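You operate a simulated robot arm through the tools that you are given. There is no shell and no other tool. Be economical: measure what you need, move in short steps, check, and stop when the job is done.

The job below is to be done with a simulated robot arm. You get a single attempt, and the scene is never put back.

JOB
Put things in order on the top of the dryer. At the end: the teal soap box from the top of the dryer stands where the teal cover clip stood; the teal cover clip from the top of the dryer stands where the teal bottle (marked "HAND WASH") stood; the teal bottle stands where the clear dose cup stood; the clear dose cup is in the black bucket; whatever was shut is shut again. Leave all else as you found it, and nothing knocked over.
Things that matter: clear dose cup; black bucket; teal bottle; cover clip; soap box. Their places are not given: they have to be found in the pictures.

It is judged by the outcome, as a careful person would: the job done as asked, and still so three seconds after it is handed in. It fails if anything else is knocked over, pushed out of place, dropped, spilled or broken. A push-on lid holds only when it is set on centred and level and pressed home; a screw cap is set on level and turned clockwise until tight.

ROBOT AND FRAMES
A 7-joint arm with a two-finger parallel gripper, fixed in place. Base frame: the origin is at the foot of the arm, x ahead of it, y to its left, z up; the work surface is at about z = 0. Units: m, degrees, N and s.
With the tool pointing down near the work surface it reaches from about 0.24 to 0.62 m from the base axis. Its first joint turns from -66.0 to 66.0 degrees. Payload 2.6 kg.
The tool frame sits at the grasp point between the pads (the TCP): z along the fingers, y along the line on which they close. The tips reach 0.03 m beyond it. The gripper opens to 0.094 m. The fingers are 0.028 m wide and 0.01 m thick; the gripper's body (0.05 by 0.096 m) begins 0.055 m behind the TCP.
Orientation is that of the tool frame in the base frame, as a unit quaternion [w, x, y, z]. With the fingers straight down and closing along the base's y, the tool's x points along the base's -x, its y along +y and its z along -z.

CONTROLS
- The arm moves only by the tool arm_command. Its arguments are lists of equal length, an entry for each row: "dp": the shift along the tool's x, y, z in units of 25 mm (1.0 is 25 mm), a list of three; "dr": the turn, a rotation vector about the tool's x, y, z in units of 6 degrees (1.0 is 6 degrees), a list of three. In form: {"dp": [[tx, ty, tz], ...], "dr": [[ax, ay, az], ...]}. A call has 1 to 12 rows; each row shifts and turns the commanded pose from where the row before left it, along the tool's axes as they then stand. "claw" is the finger opening in m, from 0 to 0.094, set as the call begins (left out, the last holds). A call with a number of a shift or a turn outside -1 to 1 is refused whole. Each row takes 0.2 s and may step no farther than 0.05 m and 8.6 degrees from the row before; otherwise, or with a gripper value out of range, the whole call is refused. A pose out of reach is approached as far as the arm can. The call stops where the force on the tool passes 40 N (or 10 N more than at its start, if that is more) or the arm is blocked; 0.2 s more then pass. Each finger travels about 0.072 m/s and halts on what it meets, pressing with about 29 N; the grip force reading is that of the motor and also rises with nothing between the fingers. The clock runs only during rows and for 0.2 s after the last one: add rows that do not move to give the fingers time. The reply holds the time, the measured pose of the TCP, the force on the tool along the base axes, the opening and the grip force, in the units named above and with some noise.
- Cameras (640 x 400 px; columns grow to the right, rows downward): "scene" is fixed at [0.0293, 0.4263, 0.5664]; the picture's right is [-0.84, -0.55, 0.00], its down [-0.30, 0.45, -0.84] and it looks along [0.46, -0.70, -0.54] (base axes); focal length 346 px, centre (320, 200). "wrist" rides on the gripper at [-0.037, 0, -0.058] in the tool frame; the picture's right is [0.00, -1.00, 0.00], its down [0.97, 0.00, -0.24] and it looks along [0.24, 0.00, 0.97] (tool axes); focal length 218 px, centre (320, 200).
- get_image(camera): a new picture of that camera. It takes no simulated time.
- pixel_to_xyz(camera, pixels): there is no depth. For up to 12 entries [column, row, z] of the newest picture of that camera ("zoom" is the newest enlarged one), the place [x, y] in the base frame at which the ray of that pixel passes the height z, good to about 0.002 m. It takes no simulated time.
- zoom(camera, box): a new picture of the part [left, top, right, bottom] of that camera's present view, enlarged. It takes no simulated time.
- hand_in(): hands the job in; it is judged then, once.

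Work in short steps. Measure before you move; look again where a grasp or a placing could have gone wrong, and mend it. You have 80 turns and 34 pictures in all, those below and enlarged ones among them. Open the gripper and draw the arm clear of the work before you hand the job in, unless the task says otherwise; then end with one line.

The tools are called after "Call:" as a command line: name --argument value ..., lists and objects as JSON in quotes. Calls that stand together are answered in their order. arm_command: Moves the arm, as the interface text tells. Its arguments: {"type":"object","properties":{"dp":{"type":"array"},"dr":{"type":"array"},"claw":{"type":"number"}},"required":["dp","dr"]} The other tools are called the same way: get_image (camera) takes a picture; pixel_to_xyz (camera, pixels) gives the place at which the rays of pixels pass given heights; zoom (camera, box) takes an enlarged picture of a part of a camera's view; hand_in () hands the job in.

At the start:

```text
time_s: 0.0
tool_pos: [0.403, -0.1407, 0.3411]
ee_rot: [0.0, 0.001, 1.0, 0.0]
ft_force: [-0.4, 0.0, -0.5]
opening: 0.0939
finger_force: 0.0
```

scene: 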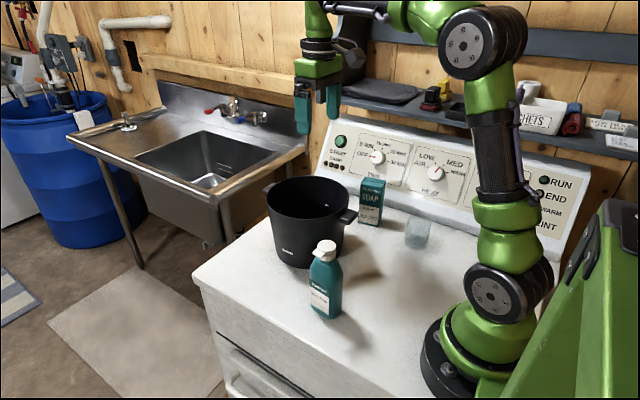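
wrist: 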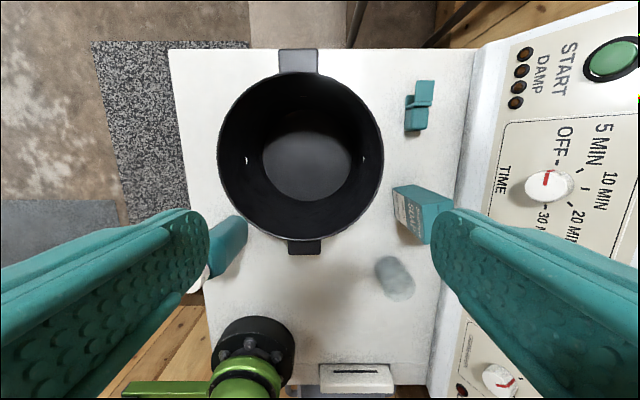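

The wrist picture shows the bucket at about (300,155), clip (418,105), soap box (422,213), dose cup (395,278) and bottle (220,250). I'll enlarge both views to measure.

Call:
zoom --camera "wrist" --box '[340, 60, 500, 320]'

Call:
zoom --camera "scene" --box '[250, 150, 470, 340]'

Call:
pixel_to_xyz --camera "wrist" --pixels '[[405, 131, 0], [426, 130, 0.0], [434, 81, 0.03], [416, 81, 0.03], [378, 262, 0], [395, 300, 0], [300, 73, 0.13], [300, 240, 0.13], [218, 155, 0.13], [383, 155, 0.13]]'

Call:
pixel_to_xyz --camera "scene" --pixels '[[325, 316, 0], [310, 308, 0], [342, 310, 0], [326, 245, 0.12], [360, 221, 0], [379, 226, 0], [417, 247, 0], [405, 242, 0], [428, 245, 0]]'

```text
1.54 times, centred on (420, 190) of wrist
```

zoom: 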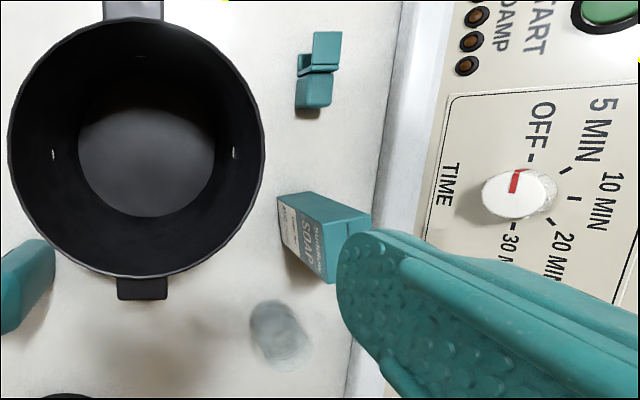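

```text
2.11 times, centred on (360, 245) of scene
```

zoom: 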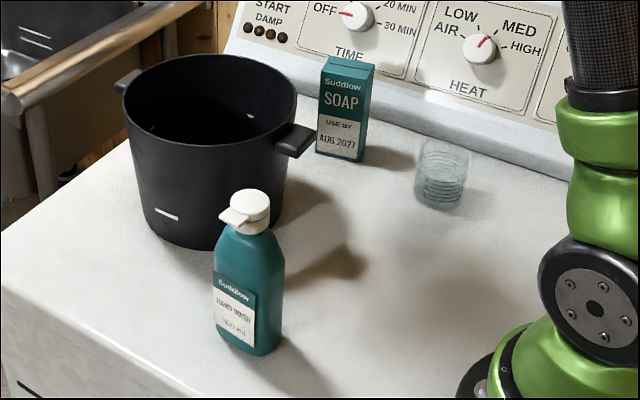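

```text
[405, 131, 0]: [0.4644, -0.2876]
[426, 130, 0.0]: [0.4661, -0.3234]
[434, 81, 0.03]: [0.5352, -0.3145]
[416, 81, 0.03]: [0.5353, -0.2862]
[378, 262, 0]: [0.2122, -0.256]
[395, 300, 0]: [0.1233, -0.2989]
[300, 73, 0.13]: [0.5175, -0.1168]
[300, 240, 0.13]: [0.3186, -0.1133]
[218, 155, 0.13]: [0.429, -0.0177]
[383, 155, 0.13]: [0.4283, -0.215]
```

```text
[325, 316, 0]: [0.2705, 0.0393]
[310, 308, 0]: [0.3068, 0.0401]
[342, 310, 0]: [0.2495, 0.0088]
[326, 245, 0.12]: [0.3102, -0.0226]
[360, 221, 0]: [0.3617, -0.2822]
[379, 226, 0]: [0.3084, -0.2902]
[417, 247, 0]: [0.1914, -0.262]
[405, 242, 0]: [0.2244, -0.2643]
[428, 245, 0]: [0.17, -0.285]
```

The cup is near (0.19,-0.27). I'll move above it, staying high, for a close look.

Call:
arm_command --dp '[[1, -0.6, 0], [1, -0.6, 0], [1, -0.6, 0], [1, -0.6, 0], [1, -0.6, 0.3], [1, -0.6, 0.4], [0.6, -0.6, 0.4], [0, -0.3, 0.4], [0, 0, 0]]' --dr '[[0, 0, 0], [0, 0, 0], [0, 0, 0], [0, 0, 0], [0, 0, 0], [0, 0, 0], [0, 0, 0], [0, 0, 0], [0, 0, 0]]'

Call:
get_image --camera "wrist"

Call:
get_image --camera "scene"

```text
time_s: 2.0
tool_pos: [0.2359, -0.2505, 0.3041]
ee_rot: [0.0, 0.001, 1.0, 0.0]
ft_force: [-0.8, -0.8, -0.4]
opening: 0.094
finger_force: 0.0
```

```text
29 pictures are left
```

wrist: 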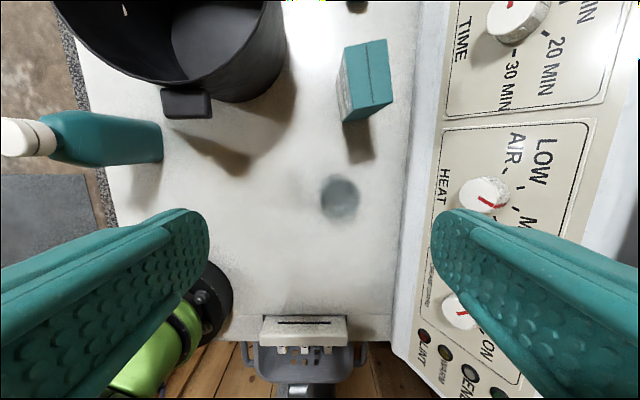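

```text
28 pictures are left
```

scene: 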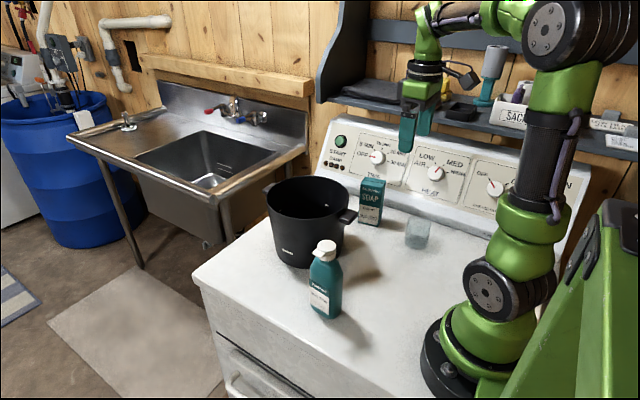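

The cup is now at (340,198) in the wrist view, and the soap box at (366,80). I'll take positions at table and top heights.

Call:
zoom --camera "wrist" --box '[270, 20, 430, 240]'

Call:
pixel_to_xyz --camera "wrist" --pixels '[[340, 198, 0], [340, 198, 0.045], [320, 198, 0.045], [360, 198, 0.045], [340, 178, 0], [345, 122, 0], [391, 106, 0], [340, 66, 0], [345, 45, 0.09], [386, 40, 0.09], [405, 200, 0], [162, 140, 0]]'

Call:
zoom --camera "scene" --box '[345, 165, 445, 260]'

```text
1.82 times, centred on (350, 130) of wrist
```

zoom: 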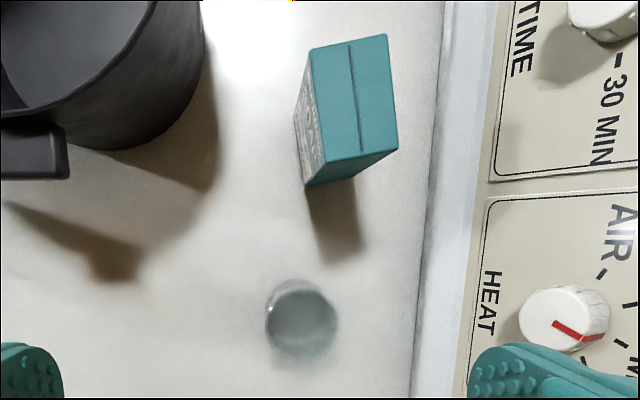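

```text
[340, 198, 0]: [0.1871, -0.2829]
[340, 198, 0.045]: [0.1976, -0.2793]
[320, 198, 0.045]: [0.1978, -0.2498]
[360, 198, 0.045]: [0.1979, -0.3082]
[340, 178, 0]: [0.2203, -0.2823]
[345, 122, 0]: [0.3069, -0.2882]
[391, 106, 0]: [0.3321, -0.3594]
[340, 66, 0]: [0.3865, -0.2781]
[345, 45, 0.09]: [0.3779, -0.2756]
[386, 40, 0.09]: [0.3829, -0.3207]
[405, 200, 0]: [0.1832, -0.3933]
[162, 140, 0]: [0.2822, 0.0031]
```

```text
4.21 times, centred on (395, 212) of scene
```

zoom: 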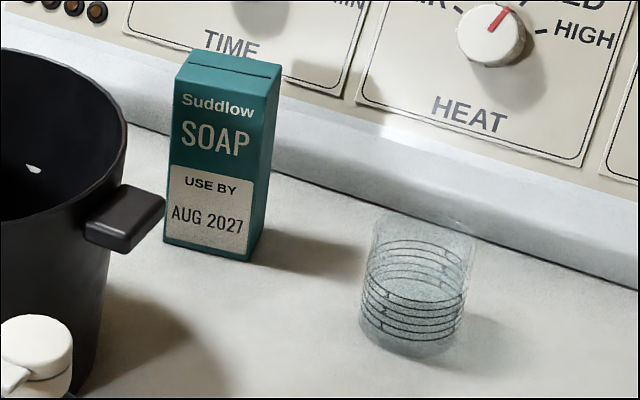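

In the enlarged scene view the cup base centre is about (412,329) and its rim centre about (424,238). I'll convert these along with the soap box corners.

Call:
pixel_to_xyz --camera "zoom" --pixels '[[412, 329, 0], [424, 238, 0.06], [360, 329, 0], [465, 329, 0], [164, 244, 0], [245, 262, 0], [268, 225, 0], [178, 65, 0.1], [262, 85, 0.1], [283, 65, 0.1], [195, 48, 0.1], [412, 357, 0]]'

```text
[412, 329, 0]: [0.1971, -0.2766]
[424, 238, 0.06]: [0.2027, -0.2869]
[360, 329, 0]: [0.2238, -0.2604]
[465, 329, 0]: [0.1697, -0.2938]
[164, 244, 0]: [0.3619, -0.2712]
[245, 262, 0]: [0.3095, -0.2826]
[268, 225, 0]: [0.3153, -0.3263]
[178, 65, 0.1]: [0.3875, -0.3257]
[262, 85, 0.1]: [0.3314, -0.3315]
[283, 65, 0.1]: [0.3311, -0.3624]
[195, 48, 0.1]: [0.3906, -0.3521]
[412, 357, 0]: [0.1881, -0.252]
```

The cup is about 0.06 wide and 0.067 tall at (0.199,-0.278). I'll move over it and descend to z≈0.10, then check.

Call:
arm_command --dp '[[0.75, -0.55, 0], [0.75, -0.55, 0], [0, 0, 1], [0, 0, 1], [0, 0, 1], [0, 0, 1], [0, 0, 1], [0, 0, 1], [0, 0, 1], [0, 0, 0.5], [0, 0, 0]]' --dr '[[0, 0, 0], [0, 0, 0], [0, 0, 0], [0, 0, 0], [0, 0, 0], [0, 0, 0], [0, 0, 0], [0, 0, 0], [0, 0, 0], [0, 0, 0], [0, 0, 0]]'

Call:
get_image --camera "wrist"

```text
time_s: 4.4
tool_pos: [0.2007, -0.2802, 0.1155]
ee_rot: [0.001, 0.001, 1.0, 0.0]
ft_force: [-0.3, 0.7, 0.3]
opening: 0.0941
finger_force: 0.0
```

```text
25 pictures are left
```

wrist: 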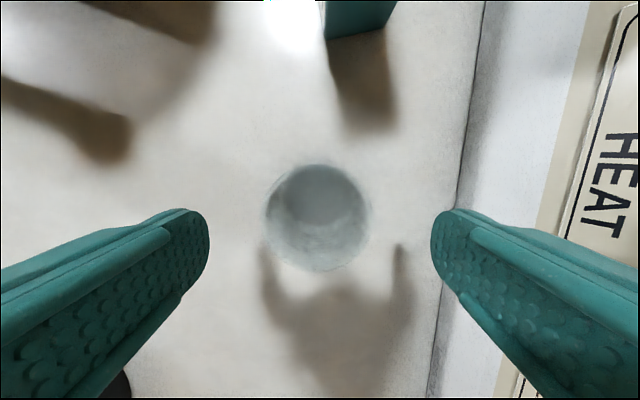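

The rim circle is at about (317,218), 105 px wide. I'll check its place at rim height.

Call:
pixel_to_xyz --camera "wrist" --pixels '[[317, 218, 0.065], [264, 218, 0.065], [371, 218, 0.065], [317, 164, 0.065], [317, 272, 0.065], [317, 218, 0.05], [315, 205, 0]]'

```text
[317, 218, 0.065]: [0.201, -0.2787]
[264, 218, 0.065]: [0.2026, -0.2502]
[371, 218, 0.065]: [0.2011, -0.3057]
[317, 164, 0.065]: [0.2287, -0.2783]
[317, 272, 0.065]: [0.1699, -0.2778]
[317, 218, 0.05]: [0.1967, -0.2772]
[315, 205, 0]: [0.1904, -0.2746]
```

The cup centre is (0.199,-0.278), which matches. I'll descend to z≈0.035 and close.

Call:
arm_command --dp '[[0, 0.05, 0.8], [0, 0.03, 0.8], [0, 0, 0.8], [0, 0, 0.8], [0, 0, 0]]' --dr '[[0, 0, 0], [0, 0, 0], [0, 0, 0], [0, 0, 0], [0, 0, 0]]'

Call:
arm_command --dp '[[0, 0, 0], [0, 0, 0], [0, 0, 0], [0, 0, 0]]' --dr '[[0, 0, 0], [0, 0, 0], [0, 0, 0], [0, 0, 0]]' --claw 0.04

```text
time_s: 5.6
tool_pos: [0.2007, -0.2779, 0.0361]
ee_rot: [0.001, 0.001, 1.0, 0.0]
ft_force: [-0.3, 0.0, 0.7]
opening: 0.0941
finger_force: 0.0
```

```text
time_s: 6.6
tool_pos: [0.2006, -0.2786, 0.0358]
ee_rot: [0.001, 0.001, 1.0, 0.0]
ft_force: [-0.3, -0.4, 0.4]
opening: 0.0577
finger_force: 29.2
```

The cup is held (opening 0.0577). I'll lift it straight up and compute the bucket's geometry from the scene picture.

Call:
arm_command --dp '[[0, 0, -0.6], [0, 0, -1], [0, 0, -1], [0, 0, -1], [0, 0, -1], [0, 0, -1], [0, 0, -1], [0, 0, -1], [0, 0, -1], [0, 0, 0]]' --dr '[[0, 0, 0], [0, 0, 0], [0, 0, 0], [0, 0, 0], [0, 0, 0], [0, 0, 0], [0, 0, 0], [0, 0, 0], [0, 0, 0], [0, 0, 0]]'

Call:
zoom --camera "scene" --box '[250, 150, 410, 330]'

```text
time_s: 8.8
tool_pos: [0.1987, -0.277, 0.252]
ee_rot: [0.0, 0.0, 1.0, 0.0]
ft_force: [0.6, 0.7, 0.1]
opening: 0.0578
finger_force: 29.6
```

```text
2.22 times, centred on (330, 240) of scene
```

zoom: 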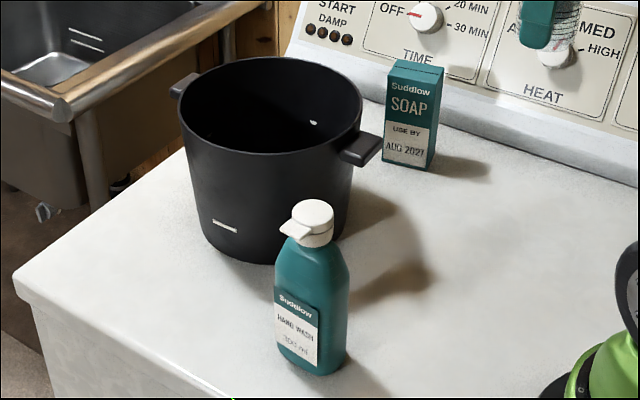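

The bucket rim centre is at (270,104) in the enlarged view, with its bottom edge at about (245,262). I'll convert these and the bottle's outline.

Call:
pixel_to_xyz --camera "zoom" --pixels '[[270, 104, 0.13], [270, 104, 0.16], [178, 104, 0.16], [363, 104, 0.16], [245, 262, 0], [312, 350, 0], [277, 353, 0], [347, 353, 0], [318, 375, 0], [313, 210, 0.16], [313, 210, 0.13], [313, 210, 0.18]]'

```text
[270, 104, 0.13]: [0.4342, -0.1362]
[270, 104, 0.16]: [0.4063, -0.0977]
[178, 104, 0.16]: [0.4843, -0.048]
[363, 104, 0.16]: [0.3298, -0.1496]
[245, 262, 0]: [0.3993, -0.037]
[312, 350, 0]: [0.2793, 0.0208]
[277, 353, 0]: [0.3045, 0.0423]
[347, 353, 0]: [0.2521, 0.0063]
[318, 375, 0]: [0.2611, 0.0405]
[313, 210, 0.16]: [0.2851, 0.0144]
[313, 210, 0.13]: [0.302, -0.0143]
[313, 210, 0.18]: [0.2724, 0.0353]
```

The bucket rim is about 0.145 high and centred at (0.419,-0.117). I'll carry the cup over it at the present height.

Call:
arm_command --dp '[[-0.88, 0.64, 0], [-0.88, 0.64, 0], [-0.88, 0.64, 0], [-0.88, 0.64, 0], [-0.88, 0.64, 0], [-0.88, 0.64, 0], [-0.88, 0.64, 0], [-0.88, 0.64, 0], [-0.88, 0.64, 0], [-0.88, 0.64, 0], [0, 0, 0], [0, 0, 0]]' --dr '[[0, 0, 0], [0, 0, 0], [0, 0, 0], [0, 0, 0], [0, 0, 0], [0, 0, 0], [0, 0, 0], [0, 0, 0], [0, 0, 0], [0, 0, 0], [0, 0, 0], [0, 0, 0]]'

Call:
get_image --camera "wrist"

```text
time_s: 11.4
tool_pos: [0.4194, -0.1183, 0.2504]
ee_rot: [0.001, 0.0, 1.0, 0.0]
ft_force: [-0.1, -0.1, -0.2]
opening: 0.0574
finger_force: 29.0
```

```text
23 pictures are left
```

wrist: 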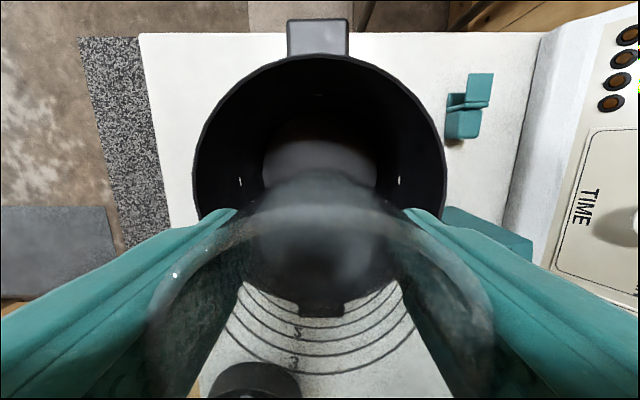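

The rim spans columns 193–447, with its top edge at row 55 and its bottom near 300. I'll check the rim centre at z=0.145.

Call:
pixel_to_xyz --camera "wrist" --pixels '[[320, 55, 0.145], [320, 300, 0.145], [193, 170, 0.145], [447, 170, 0.145], [262, 165, 0.01], [377, 165, 0.01]]'

```text
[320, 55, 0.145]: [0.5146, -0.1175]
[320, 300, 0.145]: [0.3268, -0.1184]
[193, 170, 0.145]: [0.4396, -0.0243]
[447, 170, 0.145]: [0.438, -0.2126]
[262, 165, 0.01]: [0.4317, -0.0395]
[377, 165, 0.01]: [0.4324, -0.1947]
```

The tool is centred over the bucket. I'll lower into it, the last part slowly.

Call:
arm_command --dp '[[0, 0, 1], [0, 0, 1], [0, 0, 1], [0, 0, 1], [0, 0, 1], [0, 0, 1], [0, 0, 1], [0, 0, 0.6], [0, 0, 0.3], [0, 0, 0]]' --dr '[[0, 0, 0], [0, 0, 0], [0, 0, 0], [0, 0, 0], [0, 0, 0], [0, 0, 0], [0, 0, 0], [0, 0, 0], [0, 0, 0], [0, 0, 0]]'

```text
time_s: 13.6
tool_pos: [0.421, -0.1185, 0.0556]
ee_rot: [0.001, 0.002, 1.0, 0.0]
ft_force: [-1.6, 0.4, 8.3]
opening: 0.0573
finger_force: 28.7
```

The force has risen to 8 N, so the cup's base rests on the bucket floor. I'll ease up slightly and open to 0.085.

Call:
arm_command --dp '[[0, 0, -0.06], [0, 0, 0], [0, 0, 0], [0, 0, 0]]' --dr '[[0, 0, 0], [0, 0, 0], [0, 0, 0], [0, 0, 0]]' --claw 0.08

Call:
arm_command --dp '[[0, 0, -0.4], [0, 0, -0.8], [0, 0, -1], [0, 0, -1], [0, 0, -1], [0, 0, -1], [0, 0, -1], [0, 0, -1], [0, 0, -1], [0, 0, 0]]' --dr '[[0, 0, 0], [0, 0, 0], [0, 0, 0], [0, 0, 0], [0, 0, 0], [0, 0, 0], [0, 0, 0], [0, 0, 0], [0, 0, 0], [0, 0, 0]]'

Call:
get_image --camera "wrist"

```text
time_s: 14.6
tool_pos: [0.4207, -0.1182, 0.056]
ee_rot: [0.0, 0.002, 1.0, 0.0]
ft_force: [1.0, 0.1, 0.1]
opening: 0.08
finger_force: 0.1
```

```text
time_s: 16.8
tool_pos: [0.4204, -0.121, 0.2597]
ee_rot: [-0.001, 0.001, 1.0, 0.0]
ft_force: [-0.6, 0.0, -0.4]
opening: 0.08
finger_force: 0.1
```

```text
22 pictures are left
```

wrist: 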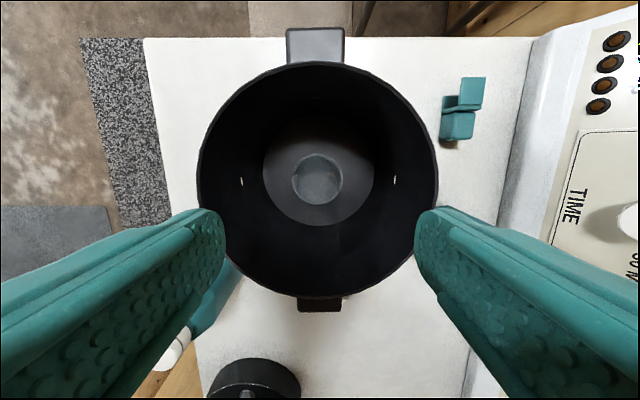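

The cup stands upright in the bucket. Next I'll move above the bottle near (0.28,0.02), staying high, and look.

Call:
arm_command --dp '[[0.5, 0.7, -0.8], [0.5, 0.7, -0.8], [0.7, 0.7, 0], [0.7, 0.7, 0], [0.7, 0.7, 0], [0.7, 0.7, 0], [0.7, 0.7, 0], [0.7, 0.7, 0], [0, 0, 0]]' --dr '[[0, 0, 0], [0, 0, 0], [0, 0, 0], [0, 0, 0], [0, 0, 0], [0, 0, 0], [0, 0, 0], [0, 0, 0], [0, 0, 0]]' --claw 0.094

Call:
get_image --camera "wrist"

Call:
zoom --camera "scene" --box '[285, 230, 365, 325]'

```text
time_s: 18.8
tool_pos: [0.2896, 0.0207, 0.297]
ee_rot: [0.001, 0.001, 1.0, 0.0]
ft_force: [-0.9, 0.9, 0.1]
opening: 0.0941
finger_force: 0.1
```

```text
21 pictures are left
```

wrist: 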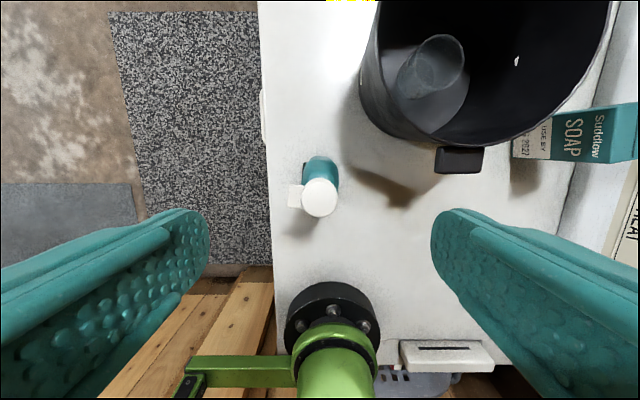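

```text
4.21 times, centred on (325, 278) of scene
```

zoom: 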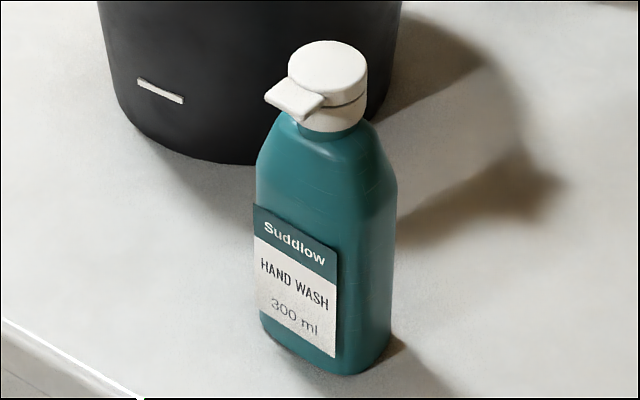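

The bottle is nearly rectangular, label facing +y, nozzle toward +y. I'll convert its base corners, shoulder corners and cap.

Call:
pixel_to_xyz --camera "zoom" --pixels '[[262, 330, 0], [340, 374, 0], [388, 352, 0], [256, 165, 0.1], [338, 212, 0.1], [397, 182, 0.1], [328, 62, 0.165], [328, 62, 0.155], [256, 165, 0.11], [338, 212, 0.11], [397, 182, 0.11]]'

Call:
pixel_to_xyz --camera "wrist" --pixels '[[320, 197, 0.165], [320, 197, 0.155], [302, 197, 0.165], [338, 197, 0.165], [305, 160, 0.1], [338, 162, 0.1], [338, 162, 0]]'

```text
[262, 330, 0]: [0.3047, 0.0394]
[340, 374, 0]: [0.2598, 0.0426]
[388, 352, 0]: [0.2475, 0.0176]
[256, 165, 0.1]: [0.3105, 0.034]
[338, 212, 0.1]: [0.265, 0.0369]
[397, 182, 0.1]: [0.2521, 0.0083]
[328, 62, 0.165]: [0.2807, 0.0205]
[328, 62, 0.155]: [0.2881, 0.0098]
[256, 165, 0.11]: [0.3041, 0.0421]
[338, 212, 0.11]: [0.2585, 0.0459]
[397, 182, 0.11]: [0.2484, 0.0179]
```

```text
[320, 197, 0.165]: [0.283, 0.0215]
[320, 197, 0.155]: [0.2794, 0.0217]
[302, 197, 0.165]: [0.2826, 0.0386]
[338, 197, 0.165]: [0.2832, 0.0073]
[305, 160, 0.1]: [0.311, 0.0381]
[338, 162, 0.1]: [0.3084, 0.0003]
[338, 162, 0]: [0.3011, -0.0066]
```

The nozzle would foul a finger if closing along y, so I'll close along x, across the 0.06 m width. I turn the tool 90° about its z at this height.

Call:
arm_command --dp '[[0.2, 0, 0], [0.15, 0, 0], [0, 0, 0], [0, 0, 0], [0, 0, 0], [0, 0, 0], [0, 0, 0], [0, 0, 0], [0, 0, 0], [0, 0, 0], [0, 0, 0], [0, 0, 0]]' --dr '[[0, 0, 1], [0, 0, 1], [0, 0, 1], [0, 0, 1], [0, 0, 1], [0, 0, 1], [0, 0, 1], [0, 0, 1], [0, 0, 1], [0, 0, 1], [0, 0, 1], [0, 0, 1]]'

Call:
arm_command --dp '[[0, 0, 0], [0, 0, 0], [0, 0, 0], [0, 0, 0.5], [0, 0, 0.5], [0, 0, 0]]' --dr '[[0, 0, 1], [0, 0, 1], [0, 0, 1], [0, 0, 0], [0, 0, 0], [0, 0, 0]]'

Call:
get_image --camera "wrist"

```text
time_s: 21.4
tool_pos: [0.2816, 0.0209, 0.3013]
ee_rot: [0.001, 0.59, 0.807, 0.001]
ft_force: [-0.2, 0.9, 0.9]
opening: 0.0939
finger_force: 0.2
```

```text
time_s: 22.8
tool_pos: [0.2816, 0.0219, 0.277]
ee_rot: [0.0, 0.707, 0.707, 0.001]
ft_force: [0.1, -0.3, 0.3]
opening: 0.094
finger_force: 0.1
```

```text
19 pictures are left
```

wrist: 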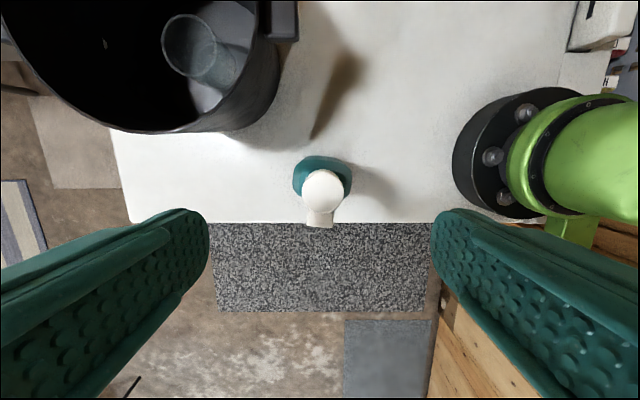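

The bottle body spans columns 293–352 and is turned about 4–5° clockwise. I'll measure its centre at shoulder height.

Call:
pixel_to_xyz --camera "wrist" --pixels '[[293, 178, 0.107], [352, 180, 0.107], [323, 156, 0.107], [323, 190, 0.165], [303, 190, 0.165], [344, 190, 0.165], [320, 225, 0.15]]'

```text
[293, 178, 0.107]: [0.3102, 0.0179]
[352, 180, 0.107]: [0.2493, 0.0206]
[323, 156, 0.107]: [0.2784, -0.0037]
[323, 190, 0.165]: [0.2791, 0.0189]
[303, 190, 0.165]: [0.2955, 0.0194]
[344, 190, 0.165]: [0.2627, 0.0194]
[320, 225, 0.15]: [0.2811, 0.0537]
```

The bottle is centred at (0.280,0.0195). I'll make the small correction, turn 4°, and lower to z≈0.115.

Call:
arm_command --dp '[[-0.08, -0.08, 0], [0, 0, 1], [0, 0, 1], [0, 0, 1], [0, 0, 1], [0, 0, 1], [0, 0, 0.9], [0, 0, 0.5], [0, 0, 0]]' --dr '[[0, 0, 0.7], [0, 0, 0], [0, 0, 0], [0, 0, 0], [0, 0, 0], [0, 0, 0], [0, 0, 0], [0, 0, 0], [0, 0, 0]]'

Call:
get_image --camera "scene"

```text
time_s: 24.8
tool_pos: [0.2789, 0.0189, 0.1135]
ee_rot: [0.0, 0.733, 0.68, 0.0]
ft_force: [-0.8, 0.6, -0.1]
opening: 0.094
finger_force: 0.1
```

```text
18 pictures are left
```

scene: 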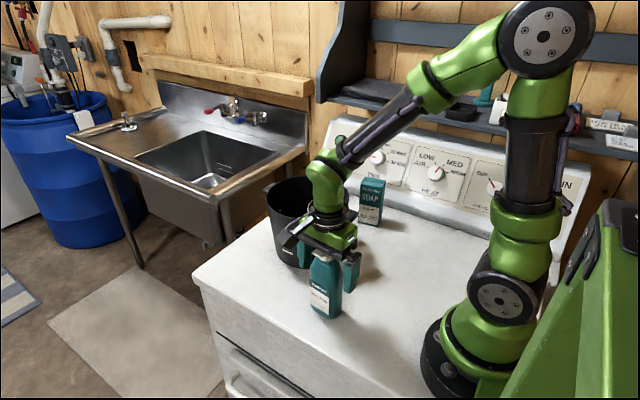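

The fingers straddle the bottle with no contact. Now I'll close on it.

Call:
arm_command --dp '[[0, 0, 0], [0, 0, 0], [0, 0, 0], [0, 0, 0], [0, 0, 0]]' --dr '[[0, 0, 0], [0, 0, 0], [0, 0, 0], [0, 0, 0], [0, 0, 0]]' --claw 0.04

Call:
arm_command --dp '[[0, 0, -0.5], [0, 0, -0.5], [0, 0, 0], [0, 0, 0]]' --dr '[[0, 0, 0], [0, 0, 0], [0, 0, 0], [0, 0, 0]]'

Call:
zoom --camera "scene" --box '[250, 180, 410, 330]'

```text
time_s: 26.0
tool_pos: [0.2801, 0.0183, 0.1128]
ee_rot: [-0.001, 0.734, 0.68, 0.001]
ft_force: [0.7, -0.3, -0.4]
opening: 0.0629
finger_force: 29.0
```

```text
time_s: 27.0
tool_pos: [0.282, 0.0203, 0.1407]
ee_rot: [0.0, 0.733, 0.68, -0.001]
ft_force: [-0.3, -0.2, -4.2]
opening: 0.0629
finger_force: 28.8
```

```text
2.67 times, centred on (330, 255) of scene
```

zoom: 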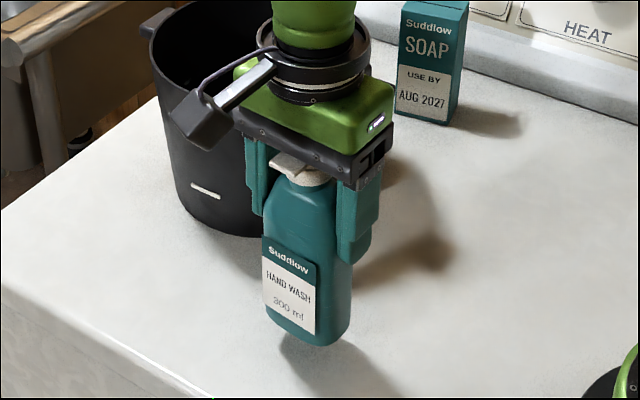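

The bottle is held upright. I'll lift it so its base clears everything, then carry it toward (0.199,-0.279).

Call:
arm_command --dp '[[0, 0, -0.9], [0, 0, -0.9], [0, 0, -0.9], [0, 0, -0.9], [0, 0, -0.9], [0, 0, -0.9], [0, 0, 0]]' --dr '[[0, 0, 0], [0, 0, 0], [0, 0, 0], [0, 0, 0], [0, 0, 0], [0, 0, 0], [0, 0, 0]]'

Call:
arm_command --dp '[[-0.9, -0.18, 0], [-0.9, -0.18, 0], [-0.9, -0.18, 0], [-0.9, -0.18, 0], [-0.9, -0.18, 0], [-0.9, -0.18, 0], [-0.9, -0.18, 0], [-0.9, -0.18, 0], [-0.9, -0.18, 0], [-0.9, -0.18, 0], [-0.9, -0.18, 0], [0, 0, 0]]' --dr '[[0, 0, 0], [0, 0, 0], [0, 0, 0], [0, 0, 0], [0, 0, 0], [0, 0, 0], [0, 0, 0], [0, 0, 0], [0, 0, 0], [0, 0, 0], [0, 0, 0], [0, 0, 0]]'

Call:
get_image --camera "scene"

```text
time_s: 28.6
tool_pos: [0.2802, 0.0204, 0.275]
ee_rot: [0.0, 0.733, 0.68, -0.001]
ft_force: [-0.2, -0.8, -5.2]
opening: 0.0629
finger_force: 28.4
```

```text
time_s: 31.2
tool_pos: [0.213, -0.2236, 0.2775]
ee_rot: [-0.001, 0.734, 0.679, 0.001]
ft_force: [-0.2, -0.3, -4.3]
opening: 0.0631
finger_force: 29.3
```

```text
16 pictures are left
```

scene: 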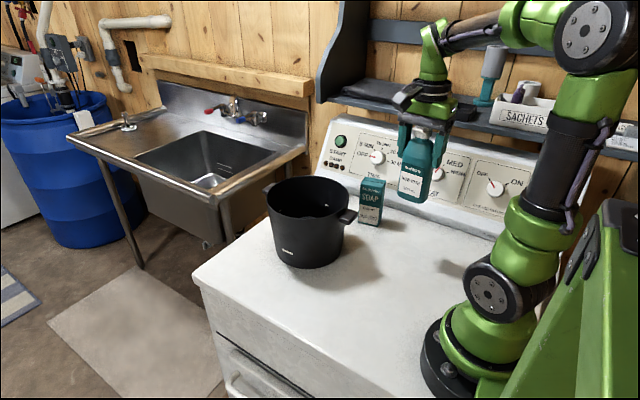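

The bottle hangs safely clear. I'll lower part-way, finish the sideways move, and re-read.

Call:
arm_command --dp '[[0, 0, 1], [0, 0, 1], [0, 0, 1], [-0.75, -0.13, 0], [-0.75, -0.13, 0], [-0.75, -0.13, 0], [0, 0, 0], [0, 0, 0]]' --dr '[[0, 0, 0], [0, 0, 0], [0, 0, 0], [0, 0, 0], [0, 0, 0], [0, 0, 0], [0, 0, 0], [0, 0, 0]]'

```text
time_s: 33.0
tool_pos: [0.1981, -0.278, 0.199]
ee_rot: [-0.001, 0.734, 0.68, 0.001]
ft_force: [-0.5, -0.6, -3.8]
opening: 0.063
finger_force: 27.9
```

The pose is on target. I'll lower to just above the surface, then in fine steps.

Call:
arm_command --dp '[[0, 0, 0.9], [0, 0, 0.9], [0, 0, 0.8], [0, 0, 0.5], [0, 0, 0.2], [0, 0, 0.08], [0, 0, 0]]' --dr '[[0, 0, 0], [0, 0, 0], [0, 0, 0], [0, 0, 0], [0, 0, 0], [0, 0, 0], [0, 0, 0]]'

```text
time_s: 34.6
tool_pos: [0.1975, -0.2792, 0.1155]
ee_rot: [0.0, 0.733, 0.68, 0.0]
ft_force: [-0.2, 0.0, -3.8]
opening: 0.0627
finger_force: 28.6
```

The weight is still carried at z=0.1155, so I'll go down about 2 mm more.

Call:
arm_command --dp '[[0, 0, 0.05], [0, 0, 0.05], [0, 0, 0.03], [0, 0, 0]]' --dr '[[0, 0, 0], [0, 0, 0], [0, 0, 0], [0, 0, 0]]'

```text
time_s: 35.6
tool_pos: [0.1971, -0.2785, 0.1141]
ee_rot: [0.001, 0.733, 0.68, 0.001]
ft_force: [-3.8, 6.0, 20.3]
opening: 0.0629
finger_force: 29.2
```

Now in contact at 20 N. I'll ease up 1 mm and then open the fingers.

Call:
arm_command --dp '[[0, 0, -0.05], [0, 0, 0]]' --dr '[[0, 0, 0], [0, 0, 0]]'

Call:
arm_command --dp '[[0, 0, 0], [0, 0, 0], [0, 0, 0], [0, 0, 0]]' --dr '[[0, 0, 0], [0, 0, 0], [0, 0, 0], [0, 0, 0]]' --claw 0.094

Call:
arm_command --dp '[[0, 0, -0.5], [0, 0, -1], [0, 0, -1], [0, 0, -1], [0, 0, -1], [0, 0, -1], [0, 0, -1], [0, 0, 0]]' --dr '[[0, 0, 0], [0, 0, 0], [0, 0, 0], [0, 0, 0], [0, 0, 0], [0, 0, 0], [0, 0, 0], [0, 0, 0]]'

Call:
get_image --camera "scene"

```text
time_s: 36.2
tool_pos: [0.1986, -0.2789, 0.114]
ee_rot: [0.001, 0.733, 0.68, 0.001]
ft_force: [1.4, 1.6, 5.8]
opening: 0.0629
finger_force: 28.8
```

```text
time_s: 37.2
tool_pos: [0.1982, -0.2793, 0.113]
ee_rot: [0.0, 0.733, 0.681, 0.001]
ft_force: [0.2, 0.6, 0.1]
opening: 0.094
finger_force: 0.0
```

```text
time_s: 39.0
tool_pos: [0.1953, -0.2806, 0.2779]
ee_rot: [0.0, 0.733, 0.681, 0.001]
ft_force: [-0.1, -0.7, 0.2]
opening: 0.094
finger_force: 0.1
```

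```text
15 pictures are left
```

scene: 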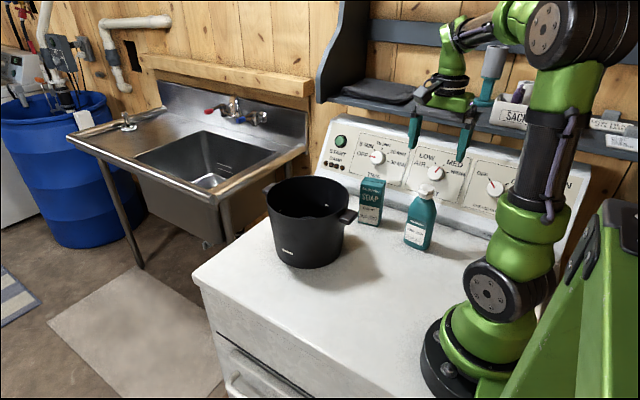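

The bottle stands upright at the cup's old place. I'll turn the tool back to closing along y here, at height.

Call:
arm_command --dp '[[0, 0, 0], [0, 0, 0], [0, 0, 0], [0, 0, 0], [0, 0, 0], [0, 0, 0], [0, 0, 0], [0, 0, 0], [0, 0, 0], [0, 0, 0], [0, 0, 0], [0, 0, 0]]' --dr '[[0, 0, -1], [0, 0, -1], [0, 0, -1], [0, 0, -1], [0, 0, -1], [0, 0, -1], [0, 0, -1], [0, 0, -1], [0, 0, -1], [0, 0, -1], [0, 0, -1], [0, 0, -1]]'

Call:
arm_command --dp '[[0, 0, 0], [0, 0, 0], [0, 0, 0], [0, 0, 0], [-1, 0, 0], [-1, 0, 0], [-1, 0, 0], [-1, 0, 0], [-1, 0, 0], [-1, 0, 0], [0, 0, 0]]' --dr '[[0, 0, -1], [0, 0, -1], [0, 0, -1], [0, 0, -0.7], [0, 0, 0], [0, 0, 0], [0, 0, 0], [0, 0, 0], [0, 0, 0], [0, 0, 0], [0, 0, 0]]'

Call:
get_image --camera "wrist"

```text
time_s: 41.6
tool_pos: [0.1987, -0.2793, 0.2753]
ee_rot: [0.001, 0.192, 0.981, 0.001]
ft_force: [0.5, -0.6, 0.3]
opening: 0.094
finger_force: 0.1
```

```text
time_s: 44.0
tool_pos: [0.349, -0.2775, 0.2766]
ee_rot: [0.0, 0.001, 1.0, 0.001]
ft_force: [-0.3, 0.9, 0.0]
opening: 0.0938
finger_force: 0.1
```

```text
14 pictures are left
```

wrist: 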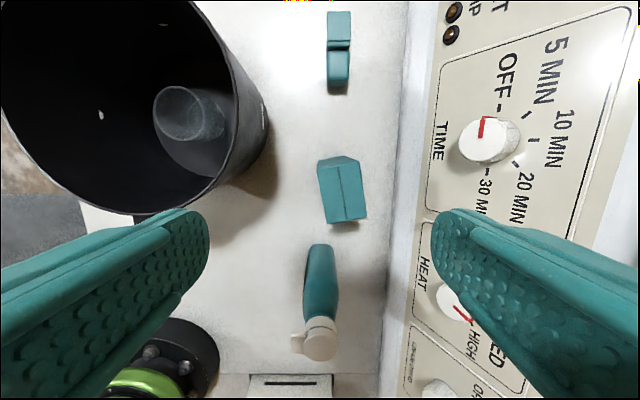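

Soap box top corners are at (317,163), (354,157), (366,217) and (329,223); the clip is at (338,50). I'll measure the box and move on over the clip.

Call:
pixel_to_xyz --camera "wrist" --pixels '[[317, 166, 0.134], [354, 158, 0.134], [366, 218, 0.134], [329, 223, 0.134], [326, 12, 0.04], [351, 12, 0.04], [328, 92, 0], [347, 92, 0], [395, 100, 0], [410, 20, 0]]'

Call:
arm_command --dp '[[-0.9, -0.1, 0], [-0.9, -0.1, 0], [-0.9, -0.1, 0], [-0.9, -0.1, 0.5], [-0.9, -0.1, 0.5], [-0.9, -0.1, 0.5], [0, 0, 0.5], [0, 0, 0]]' --dr '[[0, 0, 0], [0, 0, 0], [0, 0, 0], [0, 0, 0], [0, 0, 0], [0, 0, 0], [0, 0, 0], [0, 0, 0]]'

Call:
get_image --camera "wrist"

```text
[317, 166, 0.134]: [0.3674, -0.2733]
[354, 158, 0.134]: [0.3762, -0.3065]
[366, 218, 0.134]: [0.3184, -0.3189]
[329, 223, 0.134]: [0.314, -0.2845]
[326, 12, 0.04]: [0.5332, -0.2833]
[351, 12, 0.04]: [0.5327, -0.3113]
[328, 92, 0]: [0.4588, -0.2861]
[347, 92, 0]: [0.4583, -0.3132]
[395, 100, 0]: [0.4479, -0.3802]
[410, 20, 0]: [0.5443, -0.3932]
```

```text
time_s: 45.8
tool_pos: [0.4853, -0.2936, 0.2239]
ee_rot: [0.0, 0.001, 1.0, 0.001]
ft_force: [0.3, -1.4, -0.3]
opening: 0.0941
finger_force: 0.0
```

```text
13 pictures are left
```

wrist: 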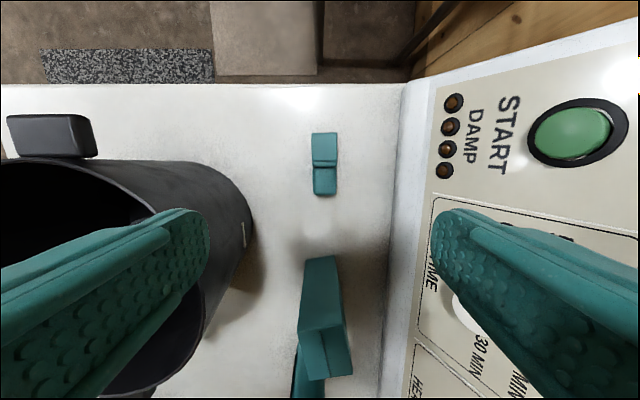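

The clip spans columns 312–338 and rows 132–196. I'll enlarge it and measure.

Call:
zoom --camera "wrist" --box '[285, 115, 365, 215]'

Call:
pixel_to_xyz --camera "wrist" --pixels '[[312, 132, 0], [338, 132, 0], [313, 196, 0], [336, 196, 0], [312, 132, 0.03], [338, 132, 0.03], [313, 196, 0.03], [336, 196, 0.03], [325, 163, 0.02], [250, 240, 0.14]]'

```text
4.00 times, centred on (325, 165) of wrist
```

zoom: 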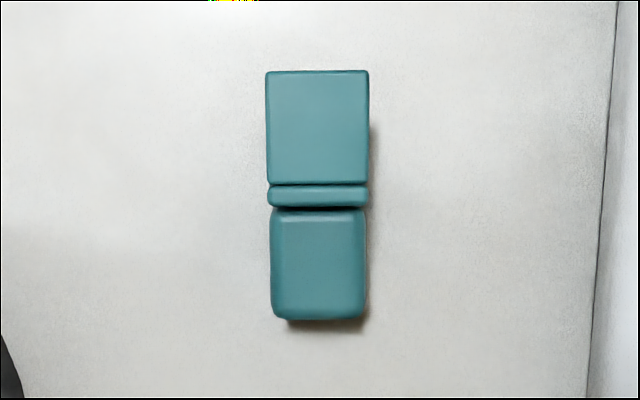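

```text
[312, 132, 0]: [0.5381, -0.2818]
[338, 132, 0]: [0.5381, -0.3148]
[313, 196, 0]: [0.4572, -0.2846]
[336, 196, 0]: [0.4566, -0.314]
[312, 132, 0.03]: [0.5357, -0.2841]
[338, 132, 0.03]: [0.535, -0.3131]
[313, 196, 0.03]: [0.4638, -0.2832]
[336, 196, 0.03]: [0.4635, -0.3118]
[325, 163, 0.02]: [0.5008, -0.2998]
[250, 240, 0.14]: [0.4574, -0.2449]
```

The clip spans x 0.458–0.535 and y about -0.284…-0.313, up to 0.036 tall, so its centre is (0.497,-0.2985). I'll narrow the fingers to 0.07 and descend around it to z≈0.035.

Call:
arm_command --dp '[[-0.24, -0.1, 0], [-0.23, -0.1, 0], [0, 0, 1], [0, 0, 1], [0, 0, 1], [0, 0, 1], [0, 0, 1], [0, 0, 0.9], [0, 0, 0.6], [0, 0, 0]]' --dr '[[0, 0, 0], [0, 0, 0], [0, 0, 0], [0, 0, 0], [0, 0, 0], [0, 0, 0], [0, 0, 0], [0, 0, 0], [0, 0, 0], [0, 0, 0]]' --claw 0.07

Call:
get_image --camera "wrist"

```text
time_s: 48.0
tool_pos: [0.4946, -0.2992, 0.0618]
ee_rot: [0.0, 0.002, 1.0, 0.001]
ft_force: [0.3, 0.0, 0.1]
opening: 0.0699
finger_force: 0.1
```

```text
11 pictures are left
```

wrist: 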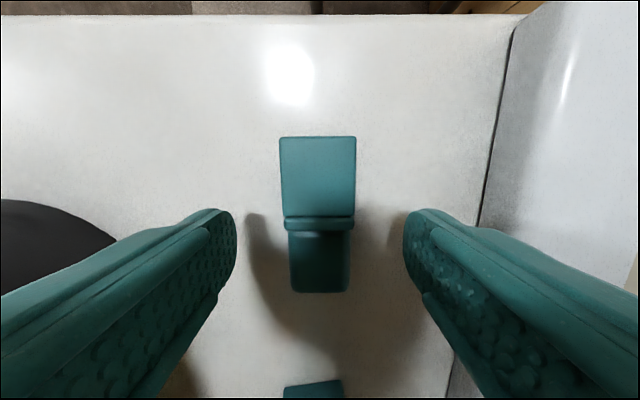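

The clip lies centred between the fingers. I'll go down to z≈0.034 and close.

Call:
arm_command --dp '[[0, 0, 0.5], [0, 0, 0.4], [0, 0, 0.2], [0, 0, 0]]' --dr '[[0, 0, 0], [0, 0, 0], [0, 0, 0], [0, 0, 0]]'

Call:
arm_command --dp '[[0, 0, 0], [0, 0, 0], [0, 0, 0], [0, 0, 0], [0, 0, 0]]' --dr '[[0, 0, 0], [0, 0, 0], [0, 0, 0], [0, 0, 0], [0, 0, 0]]' --claw 0.01

```text
time_s: 49.0
tool_pos: [0.4944, -0.3021, 0.0352]
ee_rot: [0.0, 0.001, 1.0, 0.0]
ft_force: [1.2, -0.4, 0.3]
opening: 0.0701
finger_force: 0.0
```

```text
time_s: 50.2
tool_pos: [0.4947, -0.302, 0.0356]
ee_rot: [0.0, 0.0, 1.0, -0.001]
ft_force: [-0.3, -0.1, 0.1]
opening: 0.0317
finger_force: 29.2
```

The clip is gripped (opening 0.0317). I'll lift it to about z=0.26 and check the hold.

Call:
arm_command --dp '[[0, 0, -0.4], [0, 0, -0.8], [0, 0, -1], [0, 0, -1], [0, 0, -1], [0, 0, -1], [0, 0, -1], [0, 0, -1], [0, 0, -1], [0, 0, -1], [0, 0, 0]]' --dr '[[0, 0, 0], [0, 0, 0], [0, 0, 0], [0, 0, 0], [0, 0, 0], [0, 0, 0], [0, 0, 0], [0, 0, 0], [0, 0, 0], [0, 0, 0], [0, 0, 0]]'

Call:
arm_command --dp '[[0.62, 0.92, 0], [0.62, 0.92, 0], [0.62, 0.92, 0], [0.62, 0.92, 0], [0.62, 0.92, 0], [0.62, 0.92, 0], [0.62, 0.92, 0], [0.62, 0.92, 0], [0.62, 0.92, 0], [0.62, 0.92, 0], [0.62, 0.92, 0], [0, 0, 0]]' --dr '[[0, 0, 0], [0, 0, 0], [0, 0, 0], [0, 0, 0], [0, 0, 0], [0, 0, 0], [0, 0, 0], [0, 0, 0], [0, 0, 0], [0, 0, 0], [0, 0, 0], [0, 0, 0]]'

Call:
get_image --camera "scene"

```text
time_s: 52.6
tool_pos: [0.4945, -0.2944, 0.2514]
ee_rot: [0.001, 0.0, 1.0, 0.0]
ft_force: [-0.7, -1.4, -0.7]
opening: 0.0316
finger_force: 28.8
out of reach, approached as far as the arm can: row 10
```

```text
time_s: 55.2
tool_pos: [0.3246, -0.0408, 0.2531]
ee_rot: [0.0, 0.001, 1.0, 0.0]
ft_force: [0.4, -1.4, 0.2]
opening: 0.0312
finger_force: 28.4
```

```text
10 pictures are left
```

scene: 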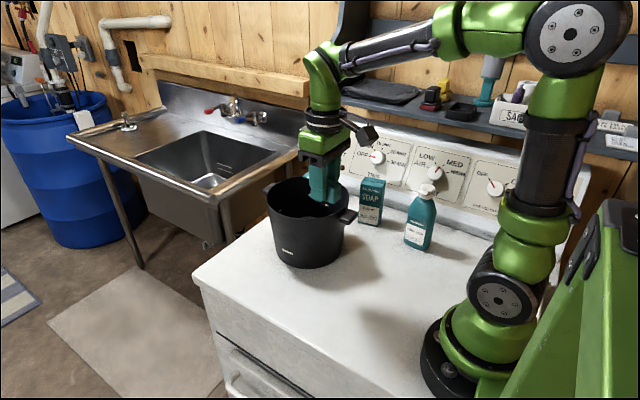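

The clip is still held. I'll finish the move toward (0.277,0.018) and begin lowering.

Call:
arm_command --dp '[[0.63, 0.78, 0], [0.63, 0.78, 0], [0.63, 0.78, 0], [0, 0, 0.8], [0, 0, 1], [0, 0, 1], [0, 0, 1], [0, 0, 1], [0, 0, 1], [0, 0, 1], [0, 0, 0.5], [0, 0, 0]]' --dr '[[0, 0, 0], [0, 0, 0], [0, 0, 0], [0, 0, 0], [0, 0, 0], [0, 0, 0], [0, 0, 0], [0, 0, 0], [0, 0, 0], [0, 0, 0], [0, 0, 0], [0, 0, 0]]'

Call:
zoom --camera "scene" --box '[270, 220, 390, 340]'

```text
time_s: 57.8
tool_pos: [0.2783, 0.0157, 0.0697]
ee_rot: [0.0, 0.001, 1.0, 0.0]
ft_force: [0.0, -0.5, 0.3]
opening: 0.0315
finger_force: 29.1
```

```text
3.33 times, centred on (330, 280) of scene
```

zoom: 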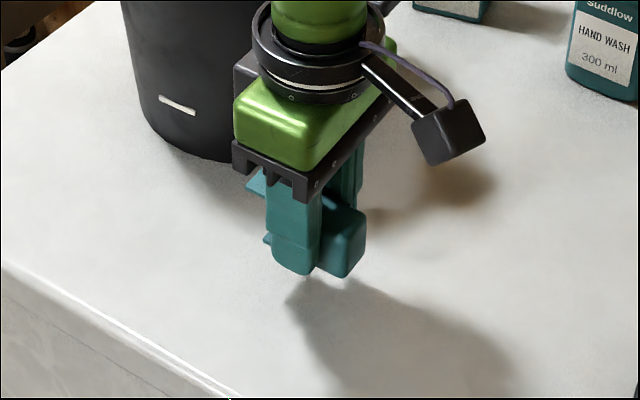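

The clip hangs level. I'll nudge it +3 mm in y and lower to just above contact.

Call:
arm_command --dp '[[0.04, 0.12, 0.5], [0, 0, 0.5], [0, 0, 0.25], [0, 0, 0.04], [0, 0, 0]]' --dr '[[0, 0, 0], [0, 0, 0], [0, 0, 0], [0, 0, 0], [0, 0, 0]]'

```text
time_s: 59.0
tool_pos: [0.2776, 0.0201, 0.0392]
ee_rot: [0.0, 0.0, 1.0, 0.0]
ft_force: [-0.1, -0.2, 0.7]
opening: 0.0316
finger_force: 28.9
```

It's not yet touching at z=0.039. I'll go down the last 3 mm in fine steps.

Call:
arm_command --dp '[[0, 0, 0.06], [0, 0, 0.05], [0, 0, 0.02], [0, 0, 0]]' --dr '[[0, 0, 0], [0, 0, 0], [0, 0, 0], [0, 0, 0]]'

```text
time_s: 60.0
tool_pos: [0.2769, 0.0194, 0.0343]
ee_rot: [0.001, 0.001, 1.0, 0.0]
ft_force: [-5.7, -3.2, 21.6]
opening: 0.0313
finger_force: 29.7
```

Contact is made. I'll ease up 0.5 mm, open the fingers and rise.

Call:
arm_command --dp '[[0, 0, -0.03], [0, 0, 0]]' --dr '[[0, 0, 0], [0, 0, 0]]'

Call:
arm_command --dp '[[0, 0, 0], [0, 0, 0], [0, 0, 0], [0, 0, 0]]' --dr '[[0, 0, 0], [0, 0, 0], [0, 0, 0], [0, 0, 0]]' --claw 0.08

Call:
arm_command --dp '[[0, 0, -0.5], [0, 0, -1], [0, 0, -1], [0, 0, -1], [0, 0, -1], [0, 0, -1], [0, 0, -1], [0, 0, -1], [0, 0, -1], [0, 0, -1], [0, 0, 0]]' --dr '[[0, 0, 0], [0, 0, 0], [0, 0, 0], [0, 0, 0], [0, 0, 0], [0, 0, 0], [0, 0, 0], [0, 0, 0], [0, 0, 0], [0, 0, 0], [0, 0, 0]]'

Call:
get_image --camera "wrist"

```text
time_s: 60.6
tool_pos: [0.2765, 0.0205, 0.0355]
ee_rot: [0.0, 0.0, 1.0, 0.001]
ft_force: [0.1, -0.5, 0.0]
opening: 0.0315
finger_force: 28.7
```

```text
time_s: 61.6
tool_pos: [0.277, 0.0216, 0.0344]
ee_rot: [0.0, 0.0, 1.0, 0.0]
ft_force: [-0.3, -0.4, -0.2]
opening: 0.08
finger_force: 0.1
```

```text
time_s: 64.0
tool_pos: [0.2777, 0.019, 0.2732]
ee_rot: [0.001, 0.001, 1.0, 0.001]
ft_force: [-0.6, 0.4, 0.1]
opening: 0.0802
finger_force: 0.0
```

```text
8 pictures are left
```

wrist: 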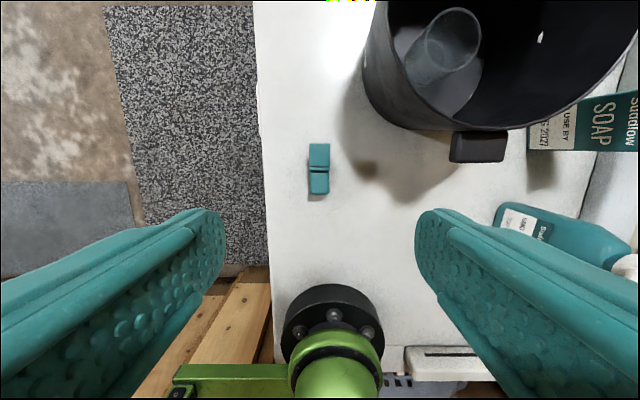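

The clip stands at the bottle's old place. The soap box is at (0.344,-0.296), turned 12°. I'll move above it at height.

Call:
arm_command --dp '[[-0.2, -0.98, 0], [-0.2, -0.98, 0], [-0.2, -0.98, 0], [-0.2, -0.98, 0], [-0.2, -0.98, 0], [-0.2, -0.98, 0], [-0.2, -0.98, 0], [-0.2, -0.98, 0], [-0.2, -0.98, 0], [-0.2, -0.98, 0], [-0.2, -0.98, 0], [-0.2, -0.98, 0]]' --dr '[[0, 0, 0], [0, 0, 0], [0, 0, 0], [0, 0, 0], [0, 0, 0], [0, 0, 0], [0, 0, 0], [0, 0, 0], [0, 0, 0], [0, 0, 0], [0, 0, 0], [0, 0, 0]]'

Call:
arm_command --dp '[[-0.2, -0.84, 0], [0, 0, 0], [0, 0, 0], [0, 0, 0], [0, 0, 0]]' --dr '[[0, 0, 0], [0, 0, -1], [0, 0, -1], [0, 0, 0], [0, 0, 0]]' --claw 0.07

Call:
get_image --camera "wrist"

```text
time_s: 66.6
tool_pos: [0.3352, -0.2739, 0.2747]
ee_rot: [0.001, 0.001, 1.0, 0.0]
ft_force: [-0.2, 0.6, 0.3]
opening: 0.0802
finger_force: 0.0
```

```text
time_s: 67.8
tool_pos: [0.3391, -0.2956, 0.2747]
ee_rot: [0.001, -0.104, 0.995, 0.001]
ft_force: [-0.3, -0.3, 0.6]
opening: 0.0699
finger_force: 0.1
```

```text
7 pictures are left
```

wrist: 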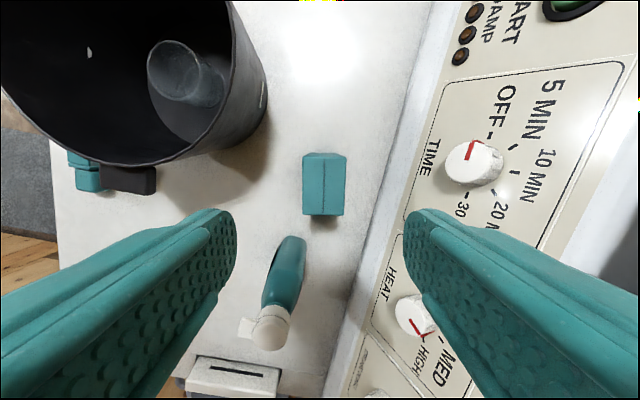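

The box is now square to the view, its top spanning columns 302–346 and rows 155–215. I'll confirm its centre.

Call:
pixel_to_xyz --camera "wrist" --pixels '[[302, 157, 0.134], [346, 157, 0.134], [343, 215, 0.134], [302, 215, 0.134]]'

```text
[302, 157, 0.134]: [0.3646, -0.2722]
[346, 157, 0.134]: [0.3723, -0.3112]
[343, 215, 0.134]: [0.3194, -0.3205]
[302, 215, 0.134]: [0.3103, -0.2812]
```

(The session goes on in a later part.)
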